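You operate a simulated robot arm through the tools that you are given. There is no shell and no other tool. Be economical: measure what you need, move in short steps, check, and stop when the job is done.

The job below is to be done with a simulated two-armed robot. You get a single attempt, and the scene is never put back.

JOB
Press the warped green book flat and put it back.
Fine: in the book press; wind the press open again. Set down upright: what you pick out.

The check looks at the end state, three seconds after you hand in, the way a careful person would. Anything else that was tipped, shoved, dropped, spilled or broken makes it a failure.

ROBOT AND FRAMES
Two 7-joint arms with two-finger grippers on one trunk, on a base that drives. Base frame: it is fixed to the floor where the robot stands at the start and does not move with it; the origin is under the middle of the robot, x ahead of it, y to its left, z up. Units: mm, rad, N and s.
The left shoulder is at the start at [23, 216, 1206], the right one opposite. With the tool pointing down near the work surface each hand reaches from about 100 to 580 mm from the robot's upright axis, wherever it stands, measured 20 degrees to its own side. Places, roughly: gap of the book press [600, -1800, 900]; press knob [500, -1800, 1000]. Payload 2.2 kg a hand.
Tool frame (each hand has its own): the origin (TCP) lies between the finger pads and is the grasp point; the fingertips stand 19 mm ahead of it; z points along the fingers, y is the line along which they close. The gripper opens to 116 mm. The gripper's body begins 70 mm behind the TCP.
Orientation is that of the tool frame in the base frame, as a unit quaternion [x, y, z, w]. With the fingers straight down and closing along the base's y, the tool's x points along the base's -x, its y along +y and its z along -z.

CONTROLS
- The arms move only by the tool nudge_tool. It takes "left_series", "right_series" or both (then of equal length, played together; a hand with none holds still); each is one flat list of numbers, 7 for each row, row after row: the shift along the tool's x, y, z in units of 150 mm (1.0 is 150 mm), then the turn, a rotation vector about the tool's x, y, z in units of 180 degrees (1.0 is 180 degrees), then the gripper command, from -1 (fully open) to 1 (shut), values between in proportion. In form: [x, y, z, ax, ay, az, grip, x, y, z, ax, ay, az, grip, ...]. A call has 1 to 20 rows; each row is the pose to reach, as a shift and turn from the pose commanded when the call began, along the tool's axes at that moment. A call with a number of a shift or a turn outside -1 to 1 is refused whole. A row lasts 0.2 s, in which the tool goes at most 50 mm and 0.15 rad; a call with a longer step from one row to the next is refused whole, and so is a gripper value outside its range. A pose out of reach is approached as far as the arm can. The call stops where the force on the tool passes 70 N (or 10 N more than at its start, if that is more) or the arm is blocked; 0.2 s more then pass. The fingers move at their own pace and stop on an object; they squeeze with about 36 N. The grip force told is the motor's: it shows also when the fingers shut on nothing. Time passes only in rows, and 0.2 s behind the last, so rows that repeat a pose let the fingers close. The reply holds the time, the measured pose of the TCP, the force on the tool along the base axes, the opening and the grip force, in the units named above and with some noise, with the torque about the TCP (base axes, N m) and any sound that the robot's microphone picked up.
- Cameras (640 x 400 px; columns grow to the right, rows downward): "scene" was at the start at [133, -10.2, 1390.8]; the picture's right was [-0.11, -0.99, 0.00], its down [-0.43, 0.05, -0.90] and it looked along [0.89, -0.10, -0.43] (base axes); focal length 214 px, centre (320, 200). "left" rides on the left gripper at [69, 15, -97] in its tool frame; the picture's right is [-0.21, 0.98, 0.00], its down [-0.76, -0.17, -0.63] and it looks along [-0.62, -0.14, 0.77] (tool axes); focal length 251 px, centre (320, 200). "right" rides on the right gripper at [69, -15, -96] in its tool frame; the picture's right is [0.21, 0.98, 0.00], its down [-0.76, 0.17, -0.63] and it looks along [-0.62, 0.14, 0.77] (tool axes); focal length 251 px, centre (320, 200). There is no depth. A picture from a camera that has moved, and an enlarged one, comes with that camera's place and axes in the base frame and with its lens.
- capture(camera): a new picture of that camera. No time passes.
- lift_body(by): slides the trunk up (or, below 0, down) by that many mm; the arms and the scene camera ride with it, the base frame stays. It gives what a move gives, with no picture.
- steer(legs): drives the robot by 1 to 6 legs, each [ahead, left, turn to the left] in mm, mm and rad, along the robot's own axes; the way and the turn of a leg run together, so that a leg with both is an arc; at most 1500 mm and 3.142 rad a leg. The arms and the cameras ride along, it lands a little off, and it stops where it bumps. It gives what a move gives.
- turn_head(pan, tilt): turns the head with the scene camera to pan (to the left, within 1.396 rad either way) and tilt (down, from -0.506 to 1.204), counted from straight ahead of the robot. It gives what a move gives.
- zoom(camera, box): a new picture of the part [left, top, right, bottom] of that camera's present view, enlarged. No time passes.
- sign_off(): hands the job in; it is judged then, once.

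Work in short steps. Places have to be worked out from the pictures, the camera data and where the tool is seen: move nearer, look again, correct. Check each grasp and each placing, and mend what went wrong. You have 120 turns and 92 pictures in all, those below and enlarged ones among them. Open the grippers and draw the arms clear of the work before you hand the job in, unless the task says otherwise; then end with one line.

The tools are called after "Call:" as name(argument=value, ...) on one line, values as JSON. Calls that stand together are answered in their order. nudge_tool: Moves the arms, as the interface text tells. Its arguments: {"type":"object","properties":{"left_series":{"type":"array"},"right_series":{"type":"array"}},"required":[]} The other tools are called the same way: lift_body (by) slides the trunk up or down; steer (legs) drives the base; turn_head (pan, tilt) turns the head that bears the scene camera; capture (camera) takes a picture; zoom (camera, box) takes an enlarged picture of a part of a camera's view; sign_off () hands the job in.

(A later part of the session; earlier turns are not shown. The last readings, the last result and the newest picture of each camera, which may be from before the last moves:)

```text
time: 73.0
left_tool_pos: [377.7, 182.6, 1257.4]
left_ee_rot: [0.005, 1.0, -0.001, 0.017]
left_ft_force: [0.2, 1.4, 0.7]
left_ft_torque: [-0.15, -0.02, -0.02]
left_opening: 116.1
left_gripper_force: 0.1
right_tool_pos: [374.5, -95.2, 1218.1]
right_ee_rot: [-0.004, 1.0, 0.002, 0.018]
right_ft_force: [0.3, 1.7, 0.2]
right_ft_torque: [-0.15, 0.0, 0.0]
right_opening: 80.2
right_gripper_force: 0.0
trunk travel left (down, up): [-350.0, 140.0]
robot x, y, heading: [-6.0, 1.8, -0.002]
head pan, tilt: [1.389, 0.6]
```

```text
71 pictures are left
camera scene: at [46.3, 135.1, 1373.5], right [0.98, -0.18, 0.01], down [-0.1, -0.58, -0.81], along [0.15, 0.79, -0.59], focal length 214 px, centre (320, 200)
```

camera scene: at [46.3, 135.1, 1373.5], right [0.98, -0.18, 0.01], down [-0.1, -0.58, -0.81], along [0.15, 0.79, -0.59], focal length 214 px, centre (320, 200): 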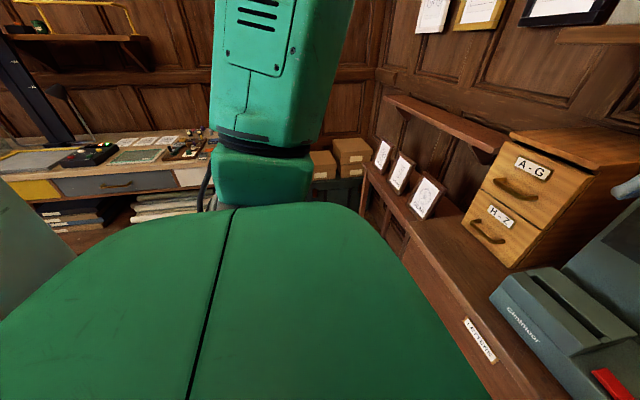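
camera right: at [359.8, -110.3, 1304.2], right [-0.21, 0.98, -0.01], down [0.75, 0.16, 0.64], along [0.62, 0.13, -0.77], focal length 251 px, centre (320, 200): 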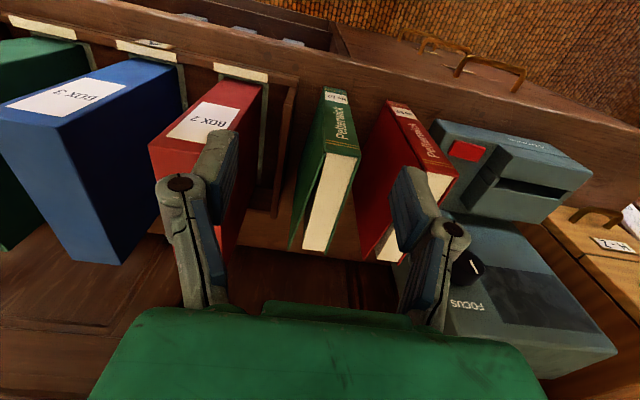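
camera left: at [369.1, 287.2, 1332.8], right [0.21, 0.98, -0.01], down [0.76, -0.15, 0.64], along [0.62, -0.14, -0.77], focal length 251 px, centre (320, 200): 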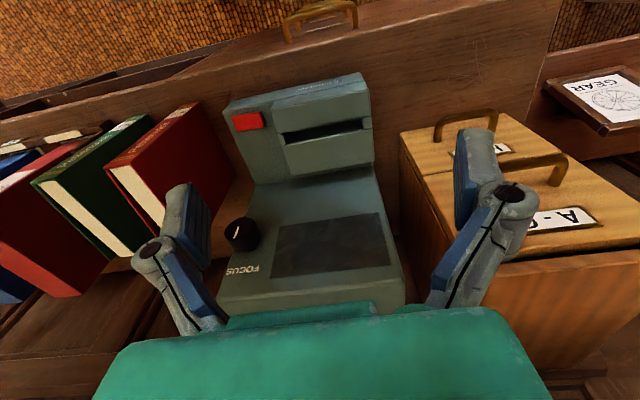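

No obstacle is touching. I let time pass quietly with zero trunk moves to see if the rocking decays.

Call:
lift_body(by=0)

Call:
lift_body(by=0)

Call:
lift_body(by=0)

Call:
lift_body(by=0)

Call:
lift_body(by=0)

Call:
lift_body(by=0)

```text
time: 73.5
left_tool_pos: [378.9, 60.7, 1267.7]
left_ee_rot: [0.009, 0.999, 0.04, 0.016]
left_ft_force: [0.9, -3.0, -0.1]
left_ft_torque: [0.24, 0.05, 0.0]
left_opening: 116.1
left_gripper_force: 0.1
right_tool_pos: [375.7, -212.8, 1206.0]
right_ee_rot: [0.0, 0.999, 0.044, 0.017]
right_ft_force: [-0.1, -4.1, 0.0]
right_ft_torque: [0.26, 0.0, 0.01]
right_opening: 80.1
right_gripper_force: 0.1
trunk travel left (down, up): [-350.0, 140.0]
robot x, y, heading: [-7.5, -18.5, 0.002]
head pan, tilt: [1.389, 0.6]
```

```text
time: 74.0
left_tool_pos: [380.4, 180.5, 1257.3]
left_ee_rot: [0.007, 1.0, -0.002, 0.015]
left_ft_force: [0.8, 1.9, 0.7]
left_ft_torque: [-0.23, 0.09, 0.05]
left_opening: 115.9
left_gripper_force: 0.1
right_tool_pos: [375.6, -96.2, 1216.8]
right_ee_rot: [-0.002, 1.0, 0.005, 0.017]
right_ft_force: [-0.1, 3.0, 0.3]
right_ft_torque: [-0.23, 0.03, -0.02]
right_opening: 80.3
right_gripper_force: 0.1
trunk travel left (down, up): [-350.0, 140.0]
robot x, y, heading: [-10.6, 7.1, -0.001]
head pan, tilt: [1.389, 0.6]
```

```text
time: 74.5
left_tool_pos: [380.0, 73.3, 1264.3]
left_ee_rot: [0.006, 0.999, 0.038, 0.014]
left_ft_force: [0.8, -0.2, -1.1]
left_ft_torque: [0.12, 0.04, -0.02]
left_opening: 116.1
left_gripper_force: 0.1
right_tool_pos: [377.7, -201.2, 1205.0]
right_ee_rot: [-0.003, 0.999, 0.042, 0.013]
right_ft_force: [-0.3, -1.1, -0.5]
right_ft_torque: [0.13, 0.03, -0.01]
right_opening: 80.1
right_gripper_force: 0.0
trunk travel left (down, up): [-350.0, 140.0]
robot x, y, heading: [-12.4, -19.7, 0.005]
head pan, tilt: [1.389, 0.6]
```

```text
time: 75.0
left_tool_pos: [382.1, 160.9, 1256.9]
left_ee_rot: [0.01, 1.0, 0.005, 0.013]
left_ft_force: [1.3, -0.2, 0.0]
left_ft_torque: [0.01, 0.1, 0.02]
left_opening: 115.8
left_gripper_force: 0.0
right_tool_pos: [375.7, -117.0, 1212.5]
right_ee_rot: [0.002, 1.0, 0.009, 0.013]
right_ft_force: [-0.5, -1.5, -1.7]
right_ft_torque: [0.04, -0.01, 0.03]
right_opening: 80.0
right_gripper_force: 0.1
trunk travel left (down, up): [-350.0, 140.0]
robot x, y, heading: [-13.2, -1.3, -0.01]
head pan, tilt: [1.389, 0.6]
```

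```text
time: 75.5
left_tool_pos: [378.0, 97.5, 1260.8]
left_ee_rot: [0.005, 1.0, 0.028, 0.013]
left_ft_force: [-0.1, 0.3, -0.8]
left_ft_torque: [-0.01, -0.06, 0.02]
left_opening: 115.9
left_gripper_force: 0.0
right_tool_pos: [375.2, -176.4, 1207.7]
right_ee_rot: [-0.004, 0.999, 0.033, 0.014]
right_ft_force: [-0.3, 0.6, -0.4]
right_ft_torque: [-0.01, 0.03, -0.05]
right_opening: 80.0
right_gripper_force: 0.1
trunk travel left (down, up): [-350.0, 140.0]
robot x, y, heading: [-16.4, -18.2, 0.003]
head pan, tilt: [1.389, 0.6]
```

```text
time: 76.0
left_tool_pos: [379.0, 132.0, 1260.6]
left_ee_rot: [0.009, 1.0, 0.014, 0.013]
left_ft_force: [-0.3, 0.4, 0.6]
left_ft_torque: [-0.01, -0.03, -0.01]
left_opening: 116.0
left_gripper_force: 0.0
right_tool_pos: [374.2, -142.6, 1211.8]
right_ee_rot: [0.0, 1.0, 0.019, 0.015]
right_ft_force: [-0.1, 0.2, -0.7]
right_ft_torque: [-0.01, 0.04, 0.0]
right_opening: 80.0
right_gripper_force: 0.1
trunk travel left (down, up): [-350.0, 140.0]
robot x, y, heading: [-13.7, -1.4, -0.004]
head pan, tilt: [1.389, 0.6]
```

The rocking (1 s period) decays when the arms are left alone. I wait a few more such steps.

Call:
lift_body(by=0)

Call:
lift_body(by=0)

Call:
lift_body(by=0)

Call:
lift_body(by=0)

Call:
lift_body(by=0)

Call:
lift_body(by=0)

```text
time: 76.5
left_tool_pos: [376.6, 125.8, 1261.9]
left_ee_rot: [0.007, 1.0, 0.018, 0.016]
left_ft_force: [-0.3, -0.8, 1.3]
left_ft_torque: [0.07, -0.02, 0.01]
left_opening: 116.0
left_gripper_force: 0.1
right_tool_pos: [372.1, -148.5, 1212.2]
right_ee_rot: [-0.003, 1.0, 0.023, 0.017]
right_ft_force: [0.3, -0.5, 1.6]
right_ft_torque: [0.02, -0.04, -0.04]
right_opening: 79.9
right_gripper_force: 0.1
trunk travel left (down, up): [-350.0, 140.0]
robot x, y, heading: [-9.8, -7.4, -0.006]
head pan, tilt: [1.389, 0.6]
```

```text
time: 77.0
left_tool_pos: [375.3, 102.0, 1265.6]
left_ee_rot: [0.009, 0.999, 0.025, 0.018]
left_ft_force: [-0.9, 0.6, 1.1]
left_ft_torque: [0.01, -0.04, -0.05]
left_opening: 116.0
left_gripper_force: 0.0
right_tool_pos: [371.8, -171.8, 1211.7]
right_ee_rot: [-0.001, 0.999, 0.03, 0.017]
right_ft_force: [-0.2, 0.2, 1.1]
right_ft_torque: [-0.02, -0.08, 0.01]
right_opening: 80.1
right_gripper_force: 0.0
trunk travel left (down, up): [-350.0, 140.0]
robot x, y, heading: [-12.0, -8.7, 0.003]
head pan, tilt: [1.389, 0.6]
```

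```text
time: 77.5
left_tool_pos: [375.3, 156.1, 1262.1]
left_ee_rot: [0.007, 1.0, 0.008, 0.017]
left_ft_force: [0.7, -0.1, 1.4]
left_ft_torque: [-0.04, -0.03, 0.05]
left_opening: 115.8
left_gripper_force: 0.0
right_tool_pos: [371.9, -119.0, 1217.9]
right_ee_rot: [-0.003, 1.0, 0.013, 0.019]
right_ft_force: [0.0, -0.4, -0.2]
right_ft_torque: [-0.01, -0.04, 0.01]
right_opening: 79.9
right_gripper_force: 0.0
trunk travel left (down, up): [-350.0, 140.0]
robot x, y, heading: [-7.7, 2.3, -0.003]
head pan, tilt: [1.389, 0.6]
```

```text
time: 78.0
left_tool_pos: [375.4, 75.4, 1267.4]
left_ee_rot: [0.008, 0.999, 0.034, 0.018]
left_ft_force: [-0.5, -0.8, -1.1]
left_ft_torque: [0.1, -0.04, -0.02]
left_opening: 116.2
left_gripper_force: 0.1
right_tool_pos: [372.3, -197.6, 1212.1]
right_ee_rot: [-0.001, 0.999, 0.04, 0.018]
right_ft_force: [0.4, -1.4, 1.8]
right_ft_torque: [0.11, 0.04, -0.04]
right_opening: 80.1
right_gripper_force: 0.1
trunk travel left (down, up): [-350.0, 140.0]
robot x, y, heading: [-9.9, -17.1, -0.0]
head pan, tilt: [1.389, 0.6]
```

```text
time: 78.5
left_tool_pos: [376.2, 179.4, 1260.8]
left_ee_rot: [0.004, 1.0, 0.0, 0.018]
left_ft_force: [-0.3, 2.3, 0.7]
left_ft_torque: [-0.14, -0.02, 0.0]
left_opening: 116.3
left_gripper_force: 0.0
right_tool_pos: [372.9, -97.3, 1218.8]
right_ee_rot: [-0.004, 1.0, 0.005, 0.02]
right_ft_force: [0.3, 0.5, -0.3]
right_ft_torque: [-0.13, -0.02, 0.03]
right_opening: 79.9
right_gripper_force: 0.1
trunk travel left (down, up): [-350.0, 140.0]
robot x, y, heading: [-6.2, 3.8, -0.002]
head pan, tilt: [1.389, 0.6]
```

```text
time: 79.0
left_tool_pos: [377.7, 60.1, 1268.0]
left_ee_rot: [0.009, 0.999, 0.04, 0.018]
left_ft_force: [-0.6, -1.9, -0.2]
left_ft_torque: [0.17, -0.02, -0.01]
left_opening: 116.0
left_gripper_force: 0.0
right_tool_pos: [372.7, -213.8, 1207.2]
right_ee_rot: [0.001, 0.999, 0.045, 0.017]
right_ft_force: [0.1, -1.6, 0.6]
right_ft_torque: [0.17, -0.01, 0.0]
right_opening: 80.1
right_gripper_force: 0.1
trunk travel left (down, up): [-350.0, 140.0]
robot x, y, heading: [-7.7, -21.7, 0.002]
head pan, tilt: [1.389, 0.6]
```

The amplitude is in fact constant (sampling beat), so it is a limit cycle that needs changed conditions. I back off 150 mm and lower the trunk to see whether the rocking dies.

Call:
steer(legs=[[-150, 0, 0]])

Call:
lift_body(by=-200)

Call:
nudge_tool(right_series=[0, 0, 0, 0, 0, 0, -0.38])

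Call:
nudge_tool(right_series=[0, 0, 0, 0, 0, 0, -0.38])

Call:
lift_body(by=0)

Call:
nudge_tool(right_series=[0, 0, 0, 0, 0, 0, -0.38])

```text
time: 80.3
left_tool_pos: [236.1, 188.9, 1256.0]
left_ee_rot: [0.005, 1.0, -0.004, 0.013]
left_ft_force: [0.3, 3.0, 1.1]
left_ft_torque: [-0.24, 0.08, -0.02]
left_opening: 115.9
left_gripper_force: 0.0
right_tool_pos: [232.1, -89.0, 1216.1]
right_ee_rot: [-0.003, 1.0, 0.0, 0.016]
right_ft_force: [0.5, 0.8, 0.2]
right_ft_torque: [-0.22, 0.03, -0.01]
right_opening: 80.1
right_gripper_force: 0.1
trunk travel left (down, up): [-350.0, 140.0]
robot x, y, heading: [-158.8, 2.9, -0.005]
head pan, tilt: [1.389, 0.6]
```

```text
time: 82.5
left_tool_pos: [229.1, 100.3, 1067.8]
left_ee_rot: [0.008, 0.999, 0.032, 0.017]
left_ft_force: [0.3, -1.6, -0.4]
left_ft_torque: [0.21, 0.02, -0.02]
left_opening: 115.8
left_gripper_force: 0.1
right_tool_pos: [223.5, -173.9, 1010.0]
right_ee_rot: [0.0, 0.999, 0.037, 0.018]
right_ft_force: [-0.4, -1.1, 0.5]
right_ft_torque: [0.17, 0.0, -0.03]
right_opening: 79.9
right_gripper_force: 0.1
trunk travel left (down, up): [-150.0, 340.0]
robot x, y, heading: [-157.0, -6.0, -0.004]
head pan, tilt: [1.389, 0.6]
```

```text
time: 83.1
left_tool_pos: [227.4, 187.4, 1061.1]
left_ee_rot: [0.002, 1.0, -0.001, 0.016]
left_ft_force: [-0.1, 1.4, 0.7]
left_ft_torque: [-0.01, 0.03, 0.03]
left_opening: 115.9
left_gripper_force: 0.0
right_tool_pos: [223.9, -90.6, 1018.9]
right_ee_rot: [-0.005, 1.0, 0.004, 0.02]
right_ft_force: [0.5, 1.3, 0.3]
right_ft_torque: [-0.05, -0.02, 0.05]
right_opening: 80.0
right_gripper_force: 0.1
trunk travel left (down, up): [-150.0, 340.0]
robot x, y, heading: [-159.4, 17.9, -0.008]
head pan, tilt: [1.389, 0.6]
stopped in row 1 (right hand): the arm was blocked; the commanded pose is now the measured one
```

```text
time: 83.5
left_tool_pos: [228.3, 146.4, 1065.3]
left_ee_rot: [0.004, 1.0, 0.016, 0.016]
left_ft_force: [0.0, -1.7, -0.3]
left_ft_torque: [0.08, 0.05, 0.0]
left_opening: 116.0
left_gripper_force: 0.1
right_tool_pos: [223.0, -130.3, 1015.2]
right_ee_rot: [-0.003, 1.0, 0.02, 0.02]
right_ft_force: [0.9, -1.5, -0.2]
right_ft_torque: [0.1, 0.05, -0.01]
right_opening: 80.0
right_gripper_force: 0.0
trunk travel left (down, up): [-150.0, 340.0]
robot x, y, heading: [-154.3, 8.7, 0.0]
head pan, tilt: [1.389, 0.6]
```

```text
time: 84.0
left_tool_pos: [227.8, 165.5, 1063.0]
left_ee_rot: [0.004, 1.0, 0.009, 0.015]
left_ft_force: [-0.9, -1.2, 0.2]
left_ft_torque: [0.01, 0.02, -0.02]
left_opening: 115.8
left_gripper_force: 0.0
right_tool_pos: [224.0, -110.4, 1016.5]
right_ee_rot: [-0.004, 1.0, 0.013, 0.02]
right_ft_force: [-0.5, -0.6, -0.7]
right_ft_torque: [0.01, 0.01, 0.0]
right_opening: 79.9
right_gripper_force: 0.0
trunk travel left (down, up): [-150.0, 340.0]
robot x, y, heading: [-158.2, 10.8, -0.006]
head pan, tilt: [1.389, 0.6]
```

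```text
time: 84.4
left_tool_pos: [227.7, 166.7, 1063.1]
left_ee_rot: [0.004, 1.0, 0.008, 0.015]
left_ft_force: [-0.4, 0.5, -0.2]
left_ft_torque: [0.0, -0.01, 0.03]
left_opening: 115.7
left_gripper_force: 0.1
right_tool_pos: [223.8, -108.5, 1016.2]
right_ee_rot: [-0.005, 1.0, 0.013, 0.02]
right_ft_force: [-0.5, 0.3, -0.2]
right_ft_torque: [-0.01, -0.03, 0.02]
right_opening: 80.1
right_gripper_force: 0.0
trunk travel left (down, up): [-150.0, 340.0]
robot x, y, heading: [-156.1, 17.5, -0.005]
head pan, tilt: [1.389, 0.6]
```

Lowered by 200 mm, the rocking dies out. I check calmness while levelling both tools with a small turn.

Call:
nudge_tool(right_series=[0, 0, 0, 0.0083, 0.0127, 0.0032, -0.38, 0, 0, 0, 0.0083, 0.0127, 0.0032, -0.38], left_series=[0, 0, 0, 0.005, 0.0095, -0.0025, -1, 0, 0, 0, 0.005, 0.0095, -0.0025, -1])

Call:
lift_body(by=80)

Call:
lift_body(by=0)

Call:
turn_head(pan=-0.1, tilt=0.6)

Call:
lift_body(by=0)

```text
time: 85.2
left_tool_pos: [224.9, 151.3, 1064.1]
left_ee_rot: [0.001, 1.0, 0.005, 0.003]
left_ft_force: [-0.7, 0.4, -0.1]
left_ft_torque: [0.02, 0.0, -0.02]
left_opening: 115.7
left_gripper_force: 0.1
right_tool_pos: [220.9, -125.6, 1017.5]
right_ee_rot: [0.002, 1.0, 0.005, 0.001]
right_ft_force: [-0.4, 0.5, 0.0]
right_ft_torque: [0.0, -0.03, -0.02]
right_opening: 80.2
right_gripper_force: 0.0
trunk travel left (down, up): [-150.0, 340.0]
robot x, y, heading: [-160.3, 8.6, -0.006]
head pan, tilt: [1.389, 0.6]
stopped in row 2 (left hand): the arm was blocked; the commanded pose is now the measured one
```

```text
time: 86.4
left_tool_pos: [226.6, 174.7, 1143.1]
left_ee_rot: [0.001, 1.0, -0.005, 0.002]
left_ft_force: [0.4, 0.8, -0.4]
left_ft_torque: [-0.05, 0.03, 0.0]
left_opening: 116.1
left_gripper_force: 0.1
right_tool_pos: [221.9, -102.4, 1098.7]
right_ee_rot: [0.002, 1.0, -0.006, 0.0]
right_ft_force: [-0.5, 1.1, -0.3]
right_ft_torque: [-0.04, 0.03, 0.0]
right_opening: 79.9
right_gripper_force: 0.1
trunk travel left (down, up): [-230.0, 260.0]
robot x, y, heading: [-155.4, 11.9, -0.004]
head pan, tilt: [1.389, 0.6]
```

```text
time: 86.9
left_tool_pos: [225.5, 147.6, 1145.0]
left_ee_rot: [0.002, 1.0, 0.006, 0.002]
left_ft_force: [0.3, -0.1, -0.4]
left_ft_torque: [0.07, 0.0, 0.0]
left_opening: 115.8
left_gripper_force: 0.1
right_tool_pos: [221.0, -127.9, 1096.3]
right_ee_rot: [0.002, 1.0, 0.006, 0.002]
right_ft_force: [0.5, -0.3, 0.4]
right_ft_torque: [0.01, 0.01, -0.03]
right_opening: 79.8
right_gripper_force: 0.0
trunk travel left (down, up): [-230.0, 260.0]
robot x, y, heading: [-158.0, 5.8, -0.007]
head pan, tilt: [1.389, 0.6]
```

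```text
time: 88.5
left_tool_pos: [225.8, 133.1, 1146.7]
left_ee_rot: [0.002, 1.0, 0.012, 0.004]
left_ft_force: [0.0, -0.7, -0.4]
left_ft_torque: [0.09, -0.01, -0.03]
left_opening: 115.9
left_gripper_force: 0.1
right_tool_pos: [221.5, -142.5, 1095.7]
right_ee_rot: [0.003, 1.0, 0.011, 0.001]
right_ft_force: [0.1, -1.6, -0.4]
right_ft_torque: [0.11, 0.0, -0.02]
right_opening: 80.1
right_gripper_force: 0.1
trunk travel left (down, up): [-230.0, 260.0]
robot x, y, heading: [-159.2, 5.1, -0.008]
head pan, tilt: [-0.099, 0.6]
```

```text
time: 89.0
left_tool_pos: [225.4, 169.9, 1142.6]
left_ee_rot: [0.002, 1.0, -0.002, 0.004]
left_ft_force: [0.6, 0.7, -0.4]
left_ft_torque: [-0.01, 0.01, 0.0]
left_opening: 115.9
left_gripper_force: 0.1
right_tool_pos: [221.0, -108.5, 1099.1]
right_ee_rot: [0.002, 1.0, -0.004, 0.0]
right_ft_force: [-0.8, 0.9, -1.1]
right_ft_torque: [-0.04, -0.02, 0.03]
right_opening: 80.1
right_gripper_force: 0.0
trunk travel left (down, up): [-230.0, 260.0]
robot x, y, heading: [-157.5, 8.7, -0.006]
head pan, tilt: [-0.099, 0.6]
```

Some rocking remains around here. I move right 260 mm, where the left hand can take the book instead, and see whether it is calm there.

Call:
steer(legs=[[0, -270, 0.006]])

Call:
lift_body(by=0)

Call:
lift_body(by=0)

Call:
lift_body(by=0)

```text
time: 90.9
left_tool_pos: [226.0, -110.9, 1143.7]
left_ee_rot: [-0.001, 1.0, 0.002, 0.003]
left_ft_force: [0.3, 0.8, -0.5]
left_ft_torque: [0.04, -0.02, -0.01]
left_opening: 116.2
left_gripper_force: 0.1
right_tool_pos: [221.6, -387.9, 1098.1]
right_ee_rot: [0.0, 1.0, 0.003, 0.001]
right_ft_force: [0.1, 0.2, -0.9]
right_ft_torque: [0.0, 0.01, -0.03]
right_opening: 80.0
right_gripper_force: 0.1
trunk travel left (down, up): [-230.0, 260.0]
robot x, y, heading: [-159.6, -258.7, 0.001]
head pan, tilt: [-0.099, 0.6]
```

```text
time: 91.4
left_tool_pos: [223.0, -110.7, 1143.8]
left_ee_rot: [-0.001, 1.0, 0.002, 0.004]
left_ft_force: [0.0, 0.6, -0.3]
left_ft_torque: [-0.06, 0.02, 0.02]
left_opening: 115.8
left_gripper_force: 0.0
right_tool_pos: [220.1, -387.0, 1097.5]
right_ee_rot: [-0.001, 1.0, 0.002, 0.001]
right_ft_force: [0.4, 0.2, 0.2]
right_ft_torque: [-0.01, 0.02, -0.02]
right_opening: 80.0
right_gripper_force: 0.2
trunk travel left (down, up): [-230.0, 260.0]
robot x, y, heading: [-154.0, -262.4, 0.006]
head pan, tilt: [-0.099, 0.6]
```

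```text
time: 91.9
left_tool_pos: [223.3, -114.5, 1145.6]
left_ee_rot: [-0.001, 1.0, 0.004, 0.004]
left_ft_force: [0.7, 0.0, -0.4]
left_ft_torque: [0.03, 0.0, -0.02]
left_opening: 115.9
left_gripper_force: 0.0
right_tool_pos: [221.1, -391.1, 1097.5]
right_ee_rot: [-0.001, 1.0, 0.004, 0.001]
right_ft_force: [0.8, 0.0, 0.5]
right_ft_torque: [0.0, -0.01, -0.01]
right_opening: 80.0
right_gripper_force: 0.1
trunk travel left (down, up): [-230.0, 260.0]
robot x, y, heading: [-158.2, -262.2, 0.003]
head pan, tilt: [-0.099, 0.6]
```

```text
time: 92.4
left_tool_pos: [223.4, -111.7, 1145.6]
left_ee_rot: [-0.001, 1.0, 0.003, 0.004]
left_ft_force: [-0.5, 0.5, -0.3]
left_ft_torque: [-0.04, 0.02, 0.0]
left_opening: 116.1
left_gripper_force: 0.1
right_tool_pos: [220.1, -388.2, 1099.2]
right_ee_rot: [0.0, 1.0, 0.002, 0.0]
right_ft_force: [-0.4, -0.7, 0.2]
right_ft_torque: [-0.01, 0.0, 0.0]
right_opening: 79.9
right_gripper_force: 0.1
trunk travel left (down, up): [-230.0, 260.0]
robot x, y, heading: [-156.6, -266.5, -0.001]
head pan, tilt: [-0.099, 0.6]
```

Calm now at y≈-265. I drive ahead 135 mm and look.

Call:
steer(legs=[[135, 0, 0]])

Call:
nudge_tool(left_series=[0, 0, -0.1, 0, 0, 0, -0.38, 0, 0, -0.33, 0, 0, 0, -0.38, 0, 0, -0.33, 0, 0, 0, -0.38])

Call:
lift_body(by=0)

Call:
capture(camera="left")

Call:
capture(camera="scene")

```text
time: 93.7
left_tool_pos: [357.2, -113.0, 1144.5]
left_ee_rot: [0.0, 1.0, 0.004, 0.004]
left_ft_force: [-0.4, 0.5, 0.2]
left_ft_torque: [0.01, 0.02, -0.02]
left_opening: 116.3
left_gripper_force: 0.0
right_tool_pos: [354.5, -390.2, 1099.7]
right_ee_rot: [0.0, 1.0, 0.003, 0.0]
right_ft_force: [0.7, -0.1, 0.2]
right_ft_torque: [-0.03, 0.03, 0.01]
right_opening: 80.1
right_gripper_force: 0.1
trunk travel left (down, up): [-230.0, 260.0]
robot x, y, heading: [-27.2, -263.3, -0.002]
head pan, tilt: [-0.099, 0.6]
```

```text
time: 94.5
left_tool_pos: [357.4, -112.6, 1194.1]
left_ee_rot: [-0.001, 1.0, 0.004, 0.004]
left_ft_force: [-0.5, -0.4, -0.2]
left_ft_torque: [-0.01, 0.03, -0.02]
left_opening: 80.2
left_gripper_force: 0.0
right_tool_pos: [352.1, -390.0, 1099.4]
right_ee_rot: [0.001, 1.0, 0.002, 0.001]
right_ft_force: [-0.2, -0.6, 0.6]
right_ft_torque: [0.0, 0.02, -0.04]
right_opening: 80.1
right_gripper_force: 0.1
trunk travel left (down, up): [-230.0, 260.0]
robot x, y, heading: [-19.4, -265.6, -0.003]
head pan, tilt: [-0.099, 0.6]
```

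```text
time: 95.0
left_tool_pos: [356.0, -113.6, 1194.5]
left_ee_rot: [0.0, 1.0, 0.004, 0.004]
left_ft_force: [0.3, 0.4, -0.1]
left_ft_torque: [-0.01, -0.02, 0.04]
left_opening: 80.3
left_gripper_force: 0.0
right_tool_pos: [352.7, -390.1, 1099.1]
right_ee_rot: [0.001, 1.0, 0.003, 0.001]
right_ft_force: [-0.3, 0.6, 0.2]
right_ft_torque: [0.02, 0.01, 0.01]
right_opening: 79.9
right_gripper_force: 0.1
trunk travel left (down, up): [-230.0, 260.0]
robot x, y, heading: [-21.1, -264.9, -0.004]
head pan, tilt: [-0.099, 0.6]
```

```text
70 pictures are left
camera left: at [285.7, -96.4, 1289.4], right [0.21, 0.98, 0.01], down [0.75, -0.17, 0.64], along [0.62, -0.13, -0.77], focal length 251 px, centre (320, 200)
```

left: 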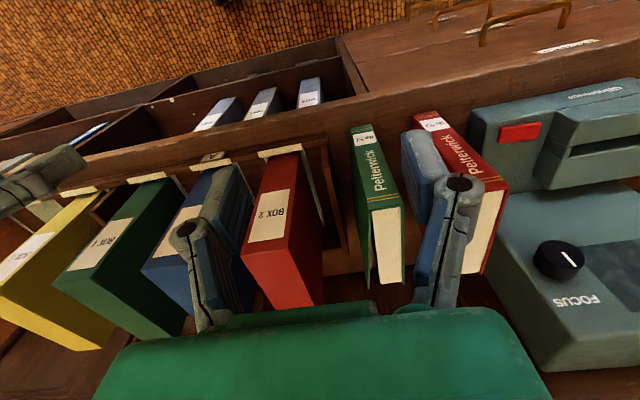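

```text
69 pictures are left
camera scene: at [105.5, -270.9, 1257.0], right [-0.1, -0.99, 0.0], down [-0.56, 0.06, -0.82], along [0.82, -0.08, -0.57], focal length 214 px, centre (320, 200)
```

scene: 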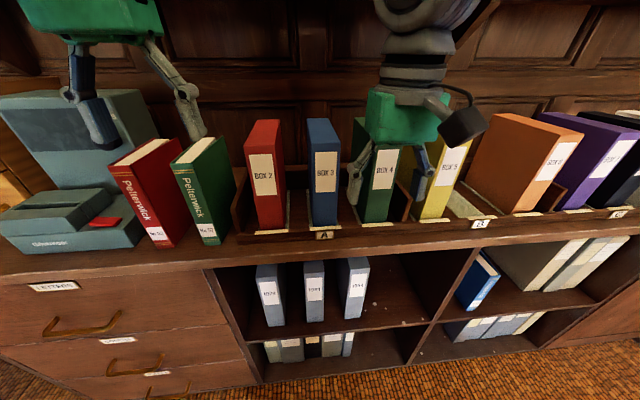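

Stable. The book's left face is at y≈-50, the splayed corner at y≈-97, x 460–607. I move the left hand over it.

Call:
nudge_tool(left_series=[-0.25, 0.075, 0, 0, 0, 0, -0.38, -0.5, 0.15, 0, 0, 0, 0, -0.38, -0.75, 0.22, 0, 0, 0, 0, -0.38, -0.98, 0.29, 0, 0, 0, 0, -0.38, -0.98, 0.29, 0, 0, 0, 0, -0.38])

Call:
capture(camera="left")

```text
time: 96.2
left_tool_pos: [502.6, -68.5, 1197.7]
left_ee_rot: [0.0, 1.0, 0.003, 0.007]
left_ft_force: [-0.4, -0.1, -0.3]
left_ft_torque: [0.03, 0.02, 0.04]
left_opening: 79.8
left_gripper_force: 0.0
right_tool_pos: [350.8, -390.8, 1099.7]
right_ee_rot: [0.001, 1.0, 0.003, 0.002]
right_ft_force: [-0.3, 0.3, -0.1]
right_ft_torque: [-0.03, -0.03, -0.04]
right_opening: 80.0
right_gripper_force: 0.1
trunk travel left (down, up): [-230.0, 260.0]
robot x, y, heading: [-18.1, -264.0, -0.007]
head pan, tilt: [-0.099, 0.6]
```

```text
68 pictures are left
camera left: at [431.8, -51.4, 1292.7], right [0.21, 0.98, 0.01], down [0.75, -0.17, 0.64], along [0.63, -0.13, -0.77], focal length 251 px, centre (320, 200)
```

left: 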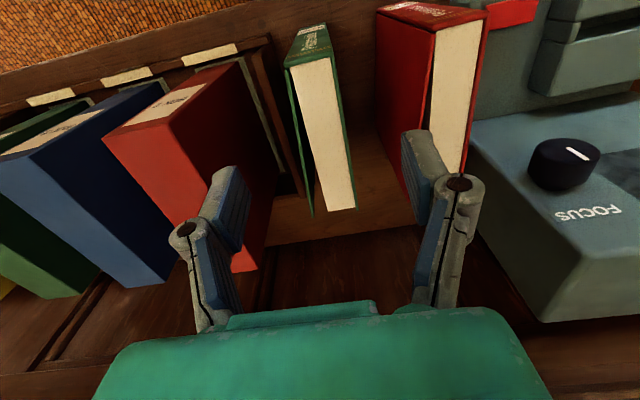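

Alignment fits. I shift to x≈535 and descend to z≈1055 around the book.

Call:
nudge_tool(left_series=[-0.216, -0.01, 0, 0, 0, 0, -0.38, -0.216, -0.01, 0.25, 0, 0, 0, -0.38, -0.216, -0.01, 0.5, 0, 0, 0, -0.38, -0.216, -0.01, 0.75, 0, 0, 0, -0.38, -0.216, -0.01, 0.95, 0, 0, 0, -0.38, -0.216, -0.01, 0.95, 0, 0, 0, -0.38])

Call:
capture(camera="left")

Call:
zoom(camera="scene", box=[80, 60, 280, 260])

```text
time: 97.6
left_tool_pos: [539.2, -68.6, 1054.7]
left_ee_rot: [-0.001, 1.0, 0.003, 0.004]
left_ft_force: [0.4, -0.1, -0.3]
left_ft_torque: [-0.02, 0.03, 0.02]
left_opening: 79.8
left_gripper_force: 0.1
right_tool_pos: [353.4, -389.2, 1098.2]
right_ee_rot: [0.0, 1.0, 0.002, 0.002]
right_ft_force: [-0.1, -0.1, 0.0]
right_ft_torque: [-0.03, 0.02, -0.01]
right_opening: 80.1
right_gripper_force: 0.0
trunk travel left (down, up): [-230.0, 260.0]
robot x, y, heading: [-20.7, -263.2, 0.002]
head pan, tilt: [-0.099, 0.6]
```

```text
67 pictures are left
camera left: at [467.7, -52.1, 1149.0], right [0.21, 0.98, 0.01], down [0.75, -0.17, 0.64], along [0.63, -0.13, -0.77], focal length 251 px, centre (320, 200)
```

left: 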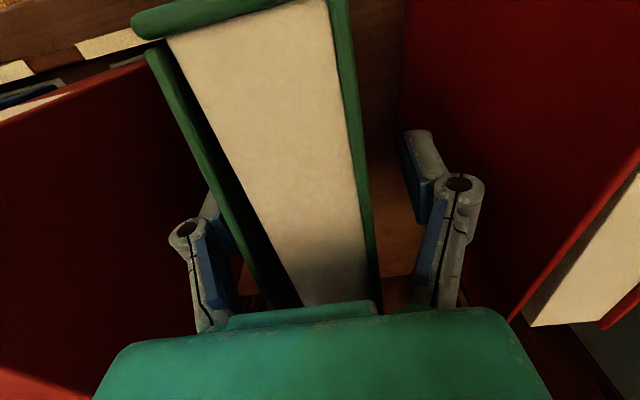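

```text
2.00 times, centred on (180, 160) of scene
camera zoom: at [106.7, -271.1, 1256.9], right [-0.1, -0.99, 0.0], down [-0.57, 0.06, -0.82], along [0.82, -0.08, -0.57], focal length 429 px, centre (600, 280)
```

zoom: 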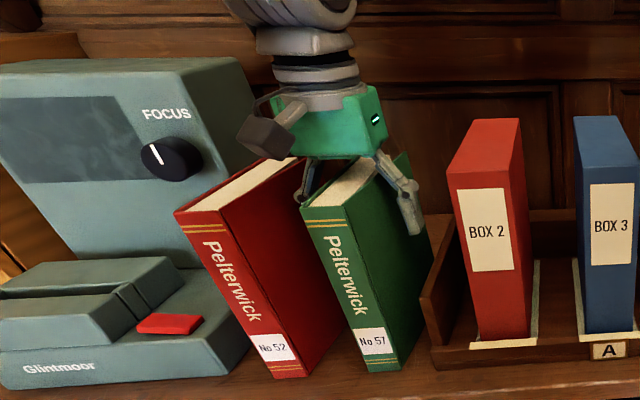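

The fingers straddle the book. I close on it.

Call:
nudge_tool(left_series=[0, 0, 0, 0, 0, 0, 0.3, 0, 0, 0, 0, 0, 0, 0.6, 0, 0, 0, 0, 0, 0, 1, 0, 0, 0, 0, 0, 0, 1, 0, 0, 0, 0, 0, 0, 1])

Call:
capture(camera="left")

```text
time: 98.8
left_tool_pos: [538.7, -67.7, 1053.8]
left_ee_rot: [0.0, 1.0, 0.003, 0.004]
left_ft_force: [0.0, 1.4, 0.2]
left_ft_torque: [0.1, -0.08, 0.14]
left_opening: 35.8
left_gripper_force: 35.9
right_tool_pos: [352.9, -389.2, 1098.8]
right_ee_rot: [0.001, 1.0, 0.003, 0.002]
right_ft_force: [0.4, -0.2, 0.9]
right_ft_torque: [0.02, -0.01, -0.03]
right_opening: 79.8
right_gripper_force: 0.1
trunk travel left (down, up): [-230.0, 260.0]
robot x, y, heading: [-25.7, -263.0, 0.002]
head pan, tilt: [-0.099, 0.6]
```

```text
65 pictures are left
camera left: at [467.7, -51.8, 1149.2], right [0.21, 0.98, 0.01], down [0.75, -0.17, 0.64], along [0.62, -0.13, -0.77], focal length 251 px, centre (320, 200)
```

left: 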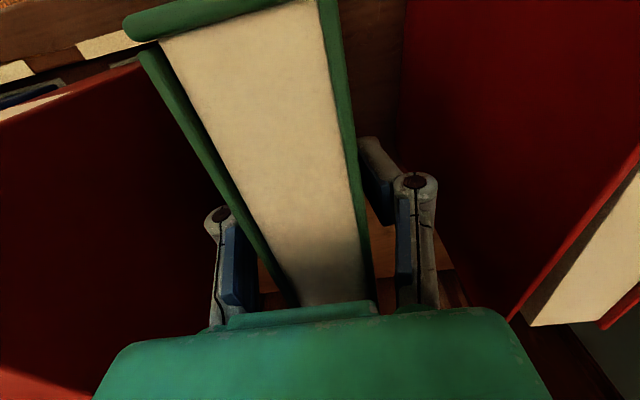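

Held at 35.8 mm. I lift 75 mm and check.

Call:
nudge_tool(left_series=[0, 0, -0.08, 0, 0, 0, 1, 0, 0, -0.17, 0, 0, 0, 1, 0, 0, -0.33, 0, 0, 0, 1, 0, 0, -0.5, 0, 0, 0, 1, 0, 0, -0.5, 0, 0, 0, 1])

Call:
zoom(camera="scene", box=[60, 40, 300, 260])

```text
time: 100.0
left_tool_pos: [538.5, -70.3, 1127.6]
left_ee_rot: [0.0, 1.0, 0.004, 0.003]
left_ft_force: [0.5, 0.5, -7.4]
left_ft_torque: [-0.01, 0.03, 0.0]
left_opening: 36.1
left_gripper_force: 35.8
right_tool_pos: [354.1, -391.1, 1097.8]
right_ee_rot: [0.001, 1.0, 0.003, 0.001]
right_ft_force: [0.1, 0.4, 0.3]
right_ft_torque: [-0.03, 0.01, 0.02]
right_opening: 79.8
right_gripper_force: 0.0
trunk travel left (down, up): [-230.0, 260.0]
robot x, y, heading: [-22.5, -263.1, -0.004]
head pan, tilt: [-0.099, 0.6]
```

```text
1.82 times, centred on (180, 150) of scene
camera zoom: at [108.0, -271.0, 1256.6], right [-0.1, -0.99, 0.0], down [-0.57, 0.06, -0.82], along [0.82, -0.08, -0.57], focal length 390 px, centre (574, 291)
```

zoom: 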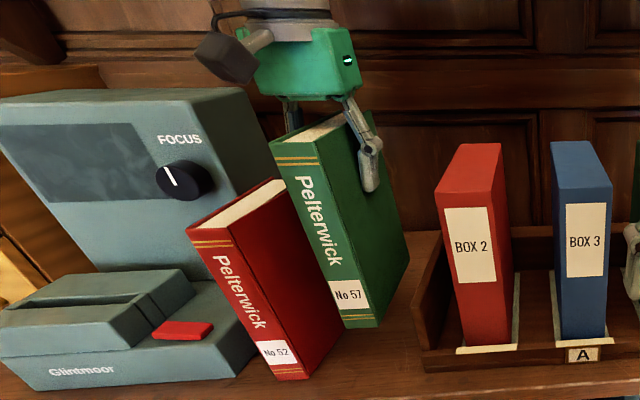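

Lifted cleanly (about 0.75 kg). I back off and drive right to the press.

Call:
steer(legs=[[-220, 0, 0], [0, -1000, 0], [0, -600, 0]])

Call:
turn_head(pan=0.1, tilt=0.6)

Call:
capture(camera="scene")

```text
time: 109.4
left_tool_pos: [329.7, -1659.3, 1127.6]
left_ee_rot: [-0.009, 1.0, 0.005, 0.005]
left_ft_force: [1.0, -0.1, -7.5]
left_ft_torque: [-0.02, -0.03, -0.06]
left_opening: 35.7
left_gripper_force: 36.3
right_tool_pos: [150.8, -1982.3, 1097.6]
right_ee_rot: [-0.008, 1.0, 0.004, 0.001]
right_ft_force: [-0.5, -0.9, 0.3]
right_ft_torque: [-0.03, 0.01, -0.02]
right_opening: 80.1
right_gripper_force: 0.0
trunk travel left (down, up): [-230.0, 260.0]
robot x, y, heading: [-227.4, -1859.9, 0.013]
head pan, tilt: [-0.099, 0.6]
```

```text
time: 110.2
left_tool_pos: [326.3, -1655.8, 1128.9]
left_ee_rot: [-0.009, 1.0, 0.002, 0.005]
left_ft_force: [-0.6, -0.1, -7.4]
left_ft_torque: [0.0, 0.02, 0.01]
left_opening: 36.1
left_gripper_force: 36.4
right_tool_pos: [146.0, -1980.1, 1099.8]
right_ee_rot: [-0.008, 1.0, 0.002, 0.003]
right_ft_force: [0.4, -0.3, 0.1]
right_ft_torque: [-0.03, 0.02, -0.01]
right_opening: 80.2
right_gripper_force: 0.1
trunk travel left (down, up): [-230.0, 260.0]
robot x, y, heading: [-230.2, -1864.4, 0.022]
head pan, tilt: [0.099, 0.6]
```

```text
63 pictures are left
camera scene: at [-98.2, -1846.6, 1256.7], right [0.12, -0.99, 0.0], down [-0.56, -0.07, -0.82], along [0.82, 0.09, -0.57], focal length 214 px, centre (320, 200)
```

scene: 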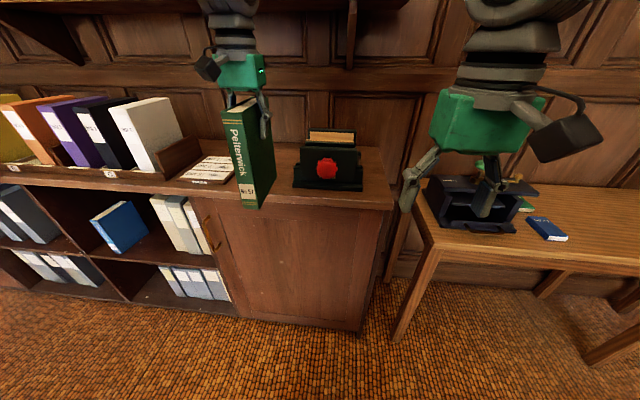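

Steady with the book in hand. I turn the left tool 90° about its axis (spine toward +y) here at a safe distance.

Call:
nudge_tool(left_series=[0, 0, 0, 0, 0, 0.042, 1, 0, 0, 0, 0, 0, 0.084, 1, 0, 0, 0, 0, 0, 0.126, 1, 0, 0, 0, 0, 0, 0.168, 1, 0, 0, 0, 0, 0, 0.21, 1, 0, 0, 0, 0, 0, 0.252, 1, 0, 0, 0, 0, 0, 0.294, 1, 0, 0, 0, 0, 0, 0.336, 1, 0, 0, 0, 0, 0, 0.378, 1, 0, 0, 0, 0, 0, 0.42, 1, 0, 0, 0, 0, 0, 0.46, 1, 0, 0, 0, 0, 0, 0.5, 1, 0, 0, 0, 0, 0, 0.5, 1])

Call:
zoom(camera="scene", box=[180, 60, 420, 220])

```text
time: 113.0
left_tool_pos: [325.3, -1658.6, 1130.3]
left_ee_rot: [0.702, 0.713, 0.006, 0.0]
left_ft_force: [0.7, 0.4, -7.9]
left_ft_torque: [0.02, -0.01, 0.0]
left_opening: 36.1
left_gripper_force: 35.9
right_tool_pos: [148.4, -1982.5, 1099.8]
right_ee_rot: [-0.008, 1.0, 0.004, 0.003]
right_ft_force: [-0.6, -0.2, -0.2]
right_ft_torque: [0.03, -0.01, -0.03]
right_opening: 79.9
right_gripper_force: 0.1
trunk travel left (down, up): [-230.0, 260.0]
robot x, y, heading: [-229.8, -1861.5, 0.017]
head pan, tilt: [0.099, 0.6]
```

```text
2.50 times, centred on (300, 140) of scene
camera zoom: at [-98.1, -1849.5, 1256.7], right [0.12, -0.99, 0.0], down [-0.56, -0.07, -0.82], along [0.82, 0.1, -0.57], focal length 536 px, centre (370, 350)
```

zoom: 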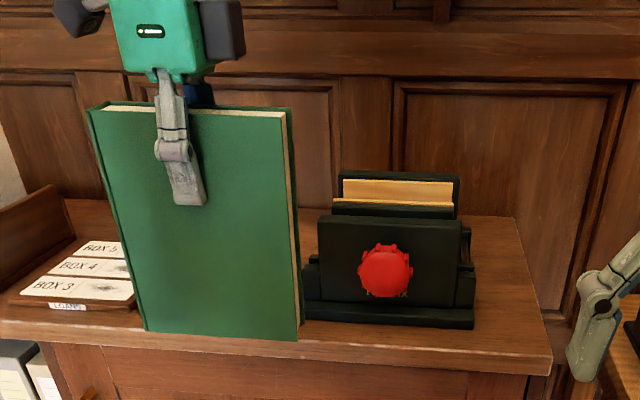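

The turn worked fully. For reach I'll stand with the base turned right about 0.35 rad; first I raise the trunk 80 mm and turn in place.

Call:
lift_body(by=80)

Call:
steer(legs=[[0, 0, -0.367]])

Call:
lift_body(by=0)

Call:
lift_body(by=0)

```text
time: 114.1
left_tool_pos: [325.7, -1659.4, 1209.0]
left_ee_rot: [0.701, 0.713, 0.006, 0.001]
left_ft_force: [0.0, 0.2, -7.7]
left_ft_torque: [-0.01, 0.0, 0.0]
left_opening: 36.1
left_gripper_force: 35.9
right_tool_pos: [146.6, -1983.9, 1179.6]
right_ee_rot: [-0.008, 1.0, 0.003, 0.002]
right_ft_force: [0.3, -0.1, 0.1]
right_ft_torque: [0.02, -0.01, 0.0]
right_opening: 80.0
right_gripper_force: 0.0
trunk travel left (down, up): [-310.0, 180.0]
robot x, y, heading: [-224.4, -1863.7, 0.013]
head pan, tilt: [0.099, 0.6]
```

```text
time: 115.7
left_tool_pos: [362.4, -1869.4, 1208.9]
left_ee_rot: [0.819, 0.574, 0.005, 0.003]
left_ft_force: [0.5, 0.0, -7.2]
left_ft_torque: [-0.02, -0.01, -0.04]
left_opening: 36.3
left_gripper_force: 36.1
right_tool_pos: [79.4, -2106.6, 1180.0]
right_ee_rot: [0.174, 0.985, 0.002, 0.004]
right_ft_force: [-0.4, 0.4, 0.5]
right_ft_torque: [-0.02, -0.01, -0.01]
right_opening: 80.0
right_gripper_force: 0.1
trunk travel left (down, up): [-310.0, 180.0]
robot x, y, heading: [-233.7, -1860.5, -0.354]
head pan, tilt: [0.099, 0.6]
```

```text
time: 116.2
left_tool_pos: [358.4, -1871.1, 1211.0]
left_ee_rot: [0.819, 0.574, 0.007, 0.003]
left_ft_force: [-0.8, 0.3, -7.1]
left_ft_torque: [-0.01, 0.02, 0.01]
left_opening: 36.0
left_gripper_force: 35.4
right_tool_pos: [74.7, -2109.2, 1179.4]
right_ee_rot: [0.174, 0.985, 0.003, 0.004]
right_ft_force: [0.8, -0.2, 0.7]
right_ft_torque: [0.01, -0.01, 0.01]
right_opening: 80.0
right_gripper_force: 0.1
trunk travel left (down, up): [-310.0, 180.0]
robot x, y, heading: [-229.5, -1864.4, -0.346]
head pan, tilt: [0.099, 0.6]
```

```text
time: 116.7
left_tool_pos: [359.5, -1869.5, 1211.0]
left_ee_rot: [0.819, 0.574, 0.007, 0.004]
left_ft_force: [0.2, -0.1, -7.2]
left_ft_torque: [0.0, 0.03, 0.01]
left_opening: 36.3
left_gripper_force: 35.8
right_tool_pos: [75.8, -2107.9, 1181.0]
right_ee_rot: [0.174, 0.985, 0.001, 0.005]
right_ft_force: [-0.8, -0.1, 0.7]
right_ft_torque: [0.04, -0.02, 0.02]
right_opening: 79.9
right_gripper_force: 0.0
trunk travel left (down, up): [-310.0, 180.0]
robot x, y, heading: [-227.8, -1862.5, -0.35]
head pan, tilt: [0.099, 0.6]
```

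Now I swing the left hand to the left and turn it back so the book's faces are normal to x.

Call:
nudge_tool(left_series=[0.16, -0.05, 0, 0, 0, -0.028, 1, 0.32, -0.1, 0, 0, 0, -0.055, 1, 0.48, -0.145, 0, 0, 0, -0.083, 1, 0.65, -0.195, 0, 0, 0, -0.111, 1])

Call:
nudge_tool(left_series=[0.17, 0.01, 0, 0, 0, 0, 1, 0.34, 0.02, 0, 0, 0, 0, 1, 0.51, 0.03, 0, 0, 0, 0, 1, 0.677, 0.037, 0, 0, 0, 0, 1, 0.677, 0.037, 0, 0, 0, 0, 1])

Call:
steer(legs=[[140, -57, 0]])

Call:
turn_head(pan=0.5, tilt=0.6)

Call:
capture(camera="scene")

```text
time: 117.7
left_tool_pos: [363.3, -1765.7, 1211.4]
left_ee_rot: [0.706, 0.708, 0.006, 0.004]
left_ft_force: [0.2, -0.7, -7.6]
left_ft_torque: [0.01, 0.03, -0.01]
left_opening: 36.0
left_gripper_force: 36.2
right_tool_pos: [75.6, -2105.8, 1181.9]
right_ee_rot: [0.174, 0.985, 0.003, 0.004]
right_ft_force: [0.0, -0.4, -0.5]
right_ft_torque: [0.02, -0.01, -0.03]
right_opening: 80.1
right_gripper_force: 0.0
trunk travel left (down, up): [-310.0, 180.0]
robot x, y, heading: [-230.3, -1861.8, -0.351]
head pan, tilt: [0.099, 0.6]
```

```text
time: 118.8
left_tool_pos: [368.6, -1665.3, 1210.3]
left_ee_rot: [0.707, 0.708, 0.005, 0.005]
left_ft_force: [-0.4, -1.0, -7.3]
left_ft_torque: [0.0, -0.02, 0.0]
left_opening: 36.1
left_gripper_force: 35.8
right_tool_pos: [76.4, -2108.1, 1179.9]
right_ee_rot: [0.174, 0.985, 0.002, 0.005]
right_ft_force: [0.1, -0.2, -0.1]
right_ft_torque: [-0.01, 0.03, 0.0]
right_opening: 80.1
right_gripper_force: 0.0
trunk travel left (down, up): [-310.0, 180.0]
robot x, y, heading: [-226.2, -1863.2, -0.348]
head pan, tilt: [0.099, 0.6]
```

```text
time: 120.2
left_tool_pos: [484.8, -1751.4, 1205.7]
left_ee_rot: [0.706, 0.708, 0.0, 0.007]
left_ft_force: [0.4, 1.6, -7.0]
left_ft_torque: [-0.07, 0.02, 0.02]
left_opening: 35.9
left_gripper_force: 36.0
right_tool_pos: [192.2, -2192.8, 1182.3]
right_ee_rot: [0.174, 0.985, -0.004, 0.005]
right_ft_force: [0.9, 0.7, -0.3]
right_ft_torque: [-0.04, -0.02, -0.01]
right_opening: 79.9
right_gripper_force: 0.0
trunk travel left (down, up): [-310.0, 180.0]
robot x, y, heading: [-117.2, -1959.6, -0.347]
head pan, tilt: [0.099, 0.6]
```

```text
time: 121.1
left_tool_pos: [484.6, -1753.6, 1208.1]
left_ee_rot: [0.705, 0.709, 0.002, 0.006]
left_ft_force: [0.4, 1.4, -7.2]
left_ft_torque: [-0.05, 0.0, -0.01]
left_opening: 36.2
left_gripper_force: 35.6
right_tool_pos: [190.0, -2197.4, 1181.8]
right_ee_rot: [0.173, 0.985, -0.002, 0.005]
right_ft_force: [0.4, 0.0, 0.1]
right_ft_torque: [-0.03, 0.01, -0.02]
right_opening: 79.9
right_gripper_force: 0.1
trunk travel left (down, up): [-310.0, 180.0]
robot x, y, heading: [-117.9, -1960.7, -0.345]
head pan, tilt: [0.499, 0.6]
```

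```text
61 pictures are left
camera scene: at [18.4, -1943.4, 1336.0], right [0.15, -0.99, 0.01], down [-0.57, -0.09, -0.82], along [0.81, 0.12, -0.57], focal length 214 px, centre (320, 200)
```

scene: 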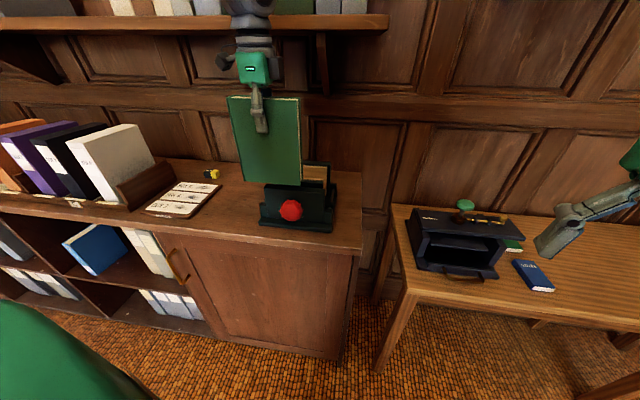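

Call:
capture(camera="left")

Call:
zoom(camera="scene", box=[220, 140, 360, 240])

```text
60 pictures are left
camera left: at [496.1, -1681.9, 1303.3], right [0.98, -0.21, 0.01], down [-0.17, -0.75, 0.64], along [-0.12, -0.62, -0.77], focal length 251 px, centre (320, 200)
```

left: 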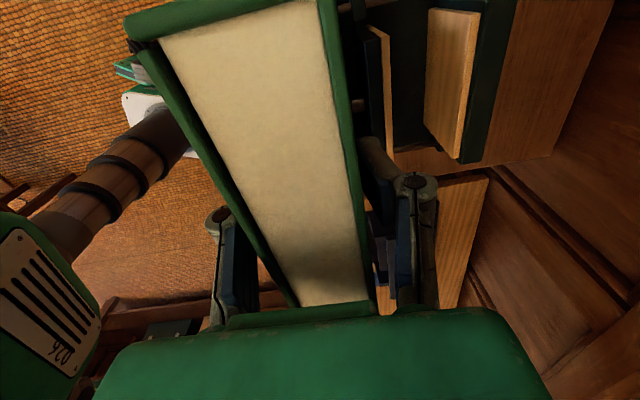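

```text
4.00 times, centred on (290, 190) of scene
camera zoom: at [18.4, -1943.4, 1336.0], right [0.15, -0.99, 0.01], down [-0.57, -0.09, -0.82], along [0.81, 0.12, -0.57], focal length 858 px, centre (440, 240)
```

zoom: 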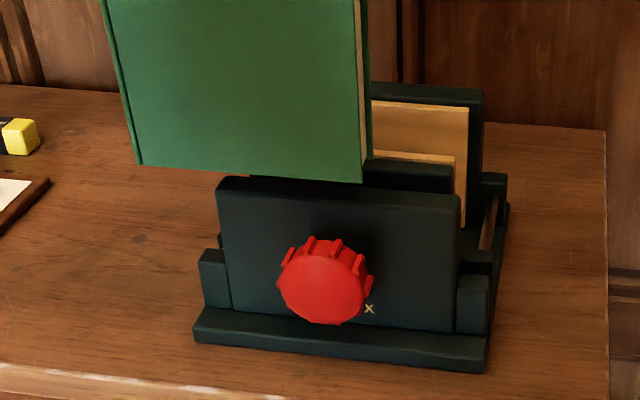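

The left view gives the gap as x≈557–635 (centre 596), slab y≈-1723…-1874, tops at z≈1030. I raise the book 25 mm and drive the rest ahead.

Call:
nudge_tool(left_series=[0, 0, -0.1, 0, 0, 0, 1, 0, 0, -0.17, 0, 0, 0, 1, 0, 0, -0.17, 0, 0, 0, 1])

Call:
steer(legs=[[93, -3, 0]])

Call:
lift_body(by=0)

Call:
lift_body(by=0)

```text
time: 121.9
left_tool_pos: [483.1, -1754.4, 1234.2]
left_ee_rot: [0.705, 0.709, 0.002, 0.006]
left_ft_force: [0.1, -0.4, -6.7]
left_ft_torque: [0.01, 0.02, -0.02]
left_opening: 36.2
left_gripper_force: 35.8
right_tool_pos: [189.0, -2196.4, 1181.3]
right_ee_rot: [0.175, 0.985, -0.002, 0.005]
right_ft_force: [0.0, 0.6, 0.9]
right_ft_torque: [-0.04, 0.01, -0.02]
right_opening: 80.0
right_gripper_force: 0.0
trunk travel left (down, up): [-310.0, 180.0]
robot x, y, heading: [-112.1, -1959.3, -0.346]
head pan, tilt: [0.499, 0.6]
```

```text
time: 123.0
left_tool_pos: [566.0, -1799.1, 1235.8]
left_ee_rot: [0.706, 0.708, 0.005, 0.004]
left_ft_force: [-0.1, 0.3, -8.7]
left_ft_torque: [-0.01, 0.05, -0.02]
left_opening: 35.8
left_gripper_force: 35.6
right_tool_pos: [272.1, -2241.1, 1181.3]
right_ee_rot: [0.175, 0.985, 0.002, 0.006]
right_ft_force: [0.0, 0.3, 0.1]
right_ft_torque: [-0.04, 0.03, 0.01]
right_opening: 80.3
right_gripper_force: 0.0
trunk travel left (down, up): [-310.0, 180.0]
robot x, y, heading: [-32.7, -1993.7, -0.347]
head pan, tilt: [0.499, 0.6]
```

```text
time: 123.5
left_tool_pos: [558.2, -1805.4, 1242.3]
left_ee_rot: [0.707, 0.708, 0.01, 0.004]
left_ft_force: [0.3, 0.3, -6.8]
left_ft_torque: [-0.02, 0.0, 0.0]
left_opening: 35.7
left_gripper_force: 35.6
right_tool_pos: [265.2, -2247.4, 1181.5]
right_ee_rot: [0.175, 0.984, 0.006, 0.008]
right_ft_force: [0.4, 0.2, 0.3]
right_ft_torque: [-0.02, 0.0, 0.0]
right_opening: 79.9
right_gripper_force: 0.1
trunk travel left (down, up): [-310.0, 180.0]
robot x, y, heading: [-33.3, -1992.9, -0.344]
head pan, tilt: [0.499, 0.6]
```

```text
time: 124.0
left_tool_pos: [555.4, -1816.6, 1244.5]
left_ee_rot: [0.708, 0.706, 0.013, 0.004]
left_ft_force: [-1.1, -0.2, -6.8]
left_ft_torque: [-0.04, -0.02, 0.02]
left_opening: 36.2
left_gripper_force: 35.3
right_tool_pos: [261.8, -2257.7, 1181.2]
right_ee_rot: [0.174, 0.985, 0.01, 0.008]
right_ft_force: [0.2, -0.2, 0.1]
right_ft_torque: [0.03, -0.04, 0.03]
right_opening: 79.9
right_gripper_force: 0.1
trunk travel left (down, up): [-310.0, 180.0]
robot x, y, heading: [-28.5, -1996.6, -0.351]
head pan, tilt: [0.499, 0.6]
```

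Some sway is starting again. I check whether it grows.

Call:
lift_body(by=-20)

Call:
lift_body(by=0)

Call:
lift_body(by=0)

```text
time: 124.7
left_tool_pos: [564.8, -1793.9, 1218.3]
left_ee_rot: [0.706, 0.708, 0.005, 0.007]
left_ft_force: [-0.1, 1.1, -7.9]
left_ft_torque: [-0.07, 0.01, 0.03]
left_opening: 36.1
left_gripper_force: 36.3
right_tool_pos: [272.0, -2236.8, 1162.1]
right_ee_rot: [0.174, 0.985, 0.0, 0.007]
right_ft_force: [-0.7, -0.6, 1.0]
right_ft_torque: [-0.07, 0.01, -0.01]
right_opening: 80.3
right_gripper_force: 0.0
trunk travel left (down, up): [-290.0, 200.0]
robot x, y, heading: [-29.0, -1996.6, -0.346]
head pan, tilt: [0.499, 0.6]
```

```text
time: 125.2
left_tool_pos: [555.9, -1819.7, 1223.8]
left_ee_rot: [0.707, 0.707, 0.014, 0.003]
left_ft_force: [1.0, -2.0, -6.6]
left_ft_torque: [0.04, 0.0, -0.01]
left_opening: 36.3
left_gripper_force: 35.2
right_tool_pos: [262.9, -2260.8, 1158.9]
right_ee_rot: [0.175, 0.984, 0.009, 0.009]
right_ft_force: [-0.1, -0.5, 0.1]
right_ft_torque: [0.03, 0.0, -0.02]
right_opening: 80.1
right_gripper_force: 0.1
trunk travel left (down, up): [-290.0, 200.0]
robot x, y, heading: [-32.5, -1994.5, -0.348]
head pan, tilt: [0.499, 0.6]
```

```text
time: 125.7
left_tool_pos: [561.0, -1804.6, 1219.5]
left_ee_rot: [0.706, 0.708, 0.008, 0.005]
left_ft_force: [0.0, 0.1, -6.8]
left_ft_torque: [-0.02, 0.03, 0.0]
left_opening: 36.0
left_gripper_force: 35.8
right_tool_pos: [267.9, -2246.3, 1160.1]
right_ee_rot: [0.174, 0.985, 0.004, 0.007]
right_ft_force: [0.4, -0.6, 0.4]
right_ft_torque: [-0.01, 0.02, 0.0]
right_opening: 79.6
right_gripper_force: 0.0
trunk travel left (down, up): [-290.0, 200.0]
robot x, y, heading: [-34.7, -1992.8, -0.353]
head pan, tilt: [0.499, 0.6]
```

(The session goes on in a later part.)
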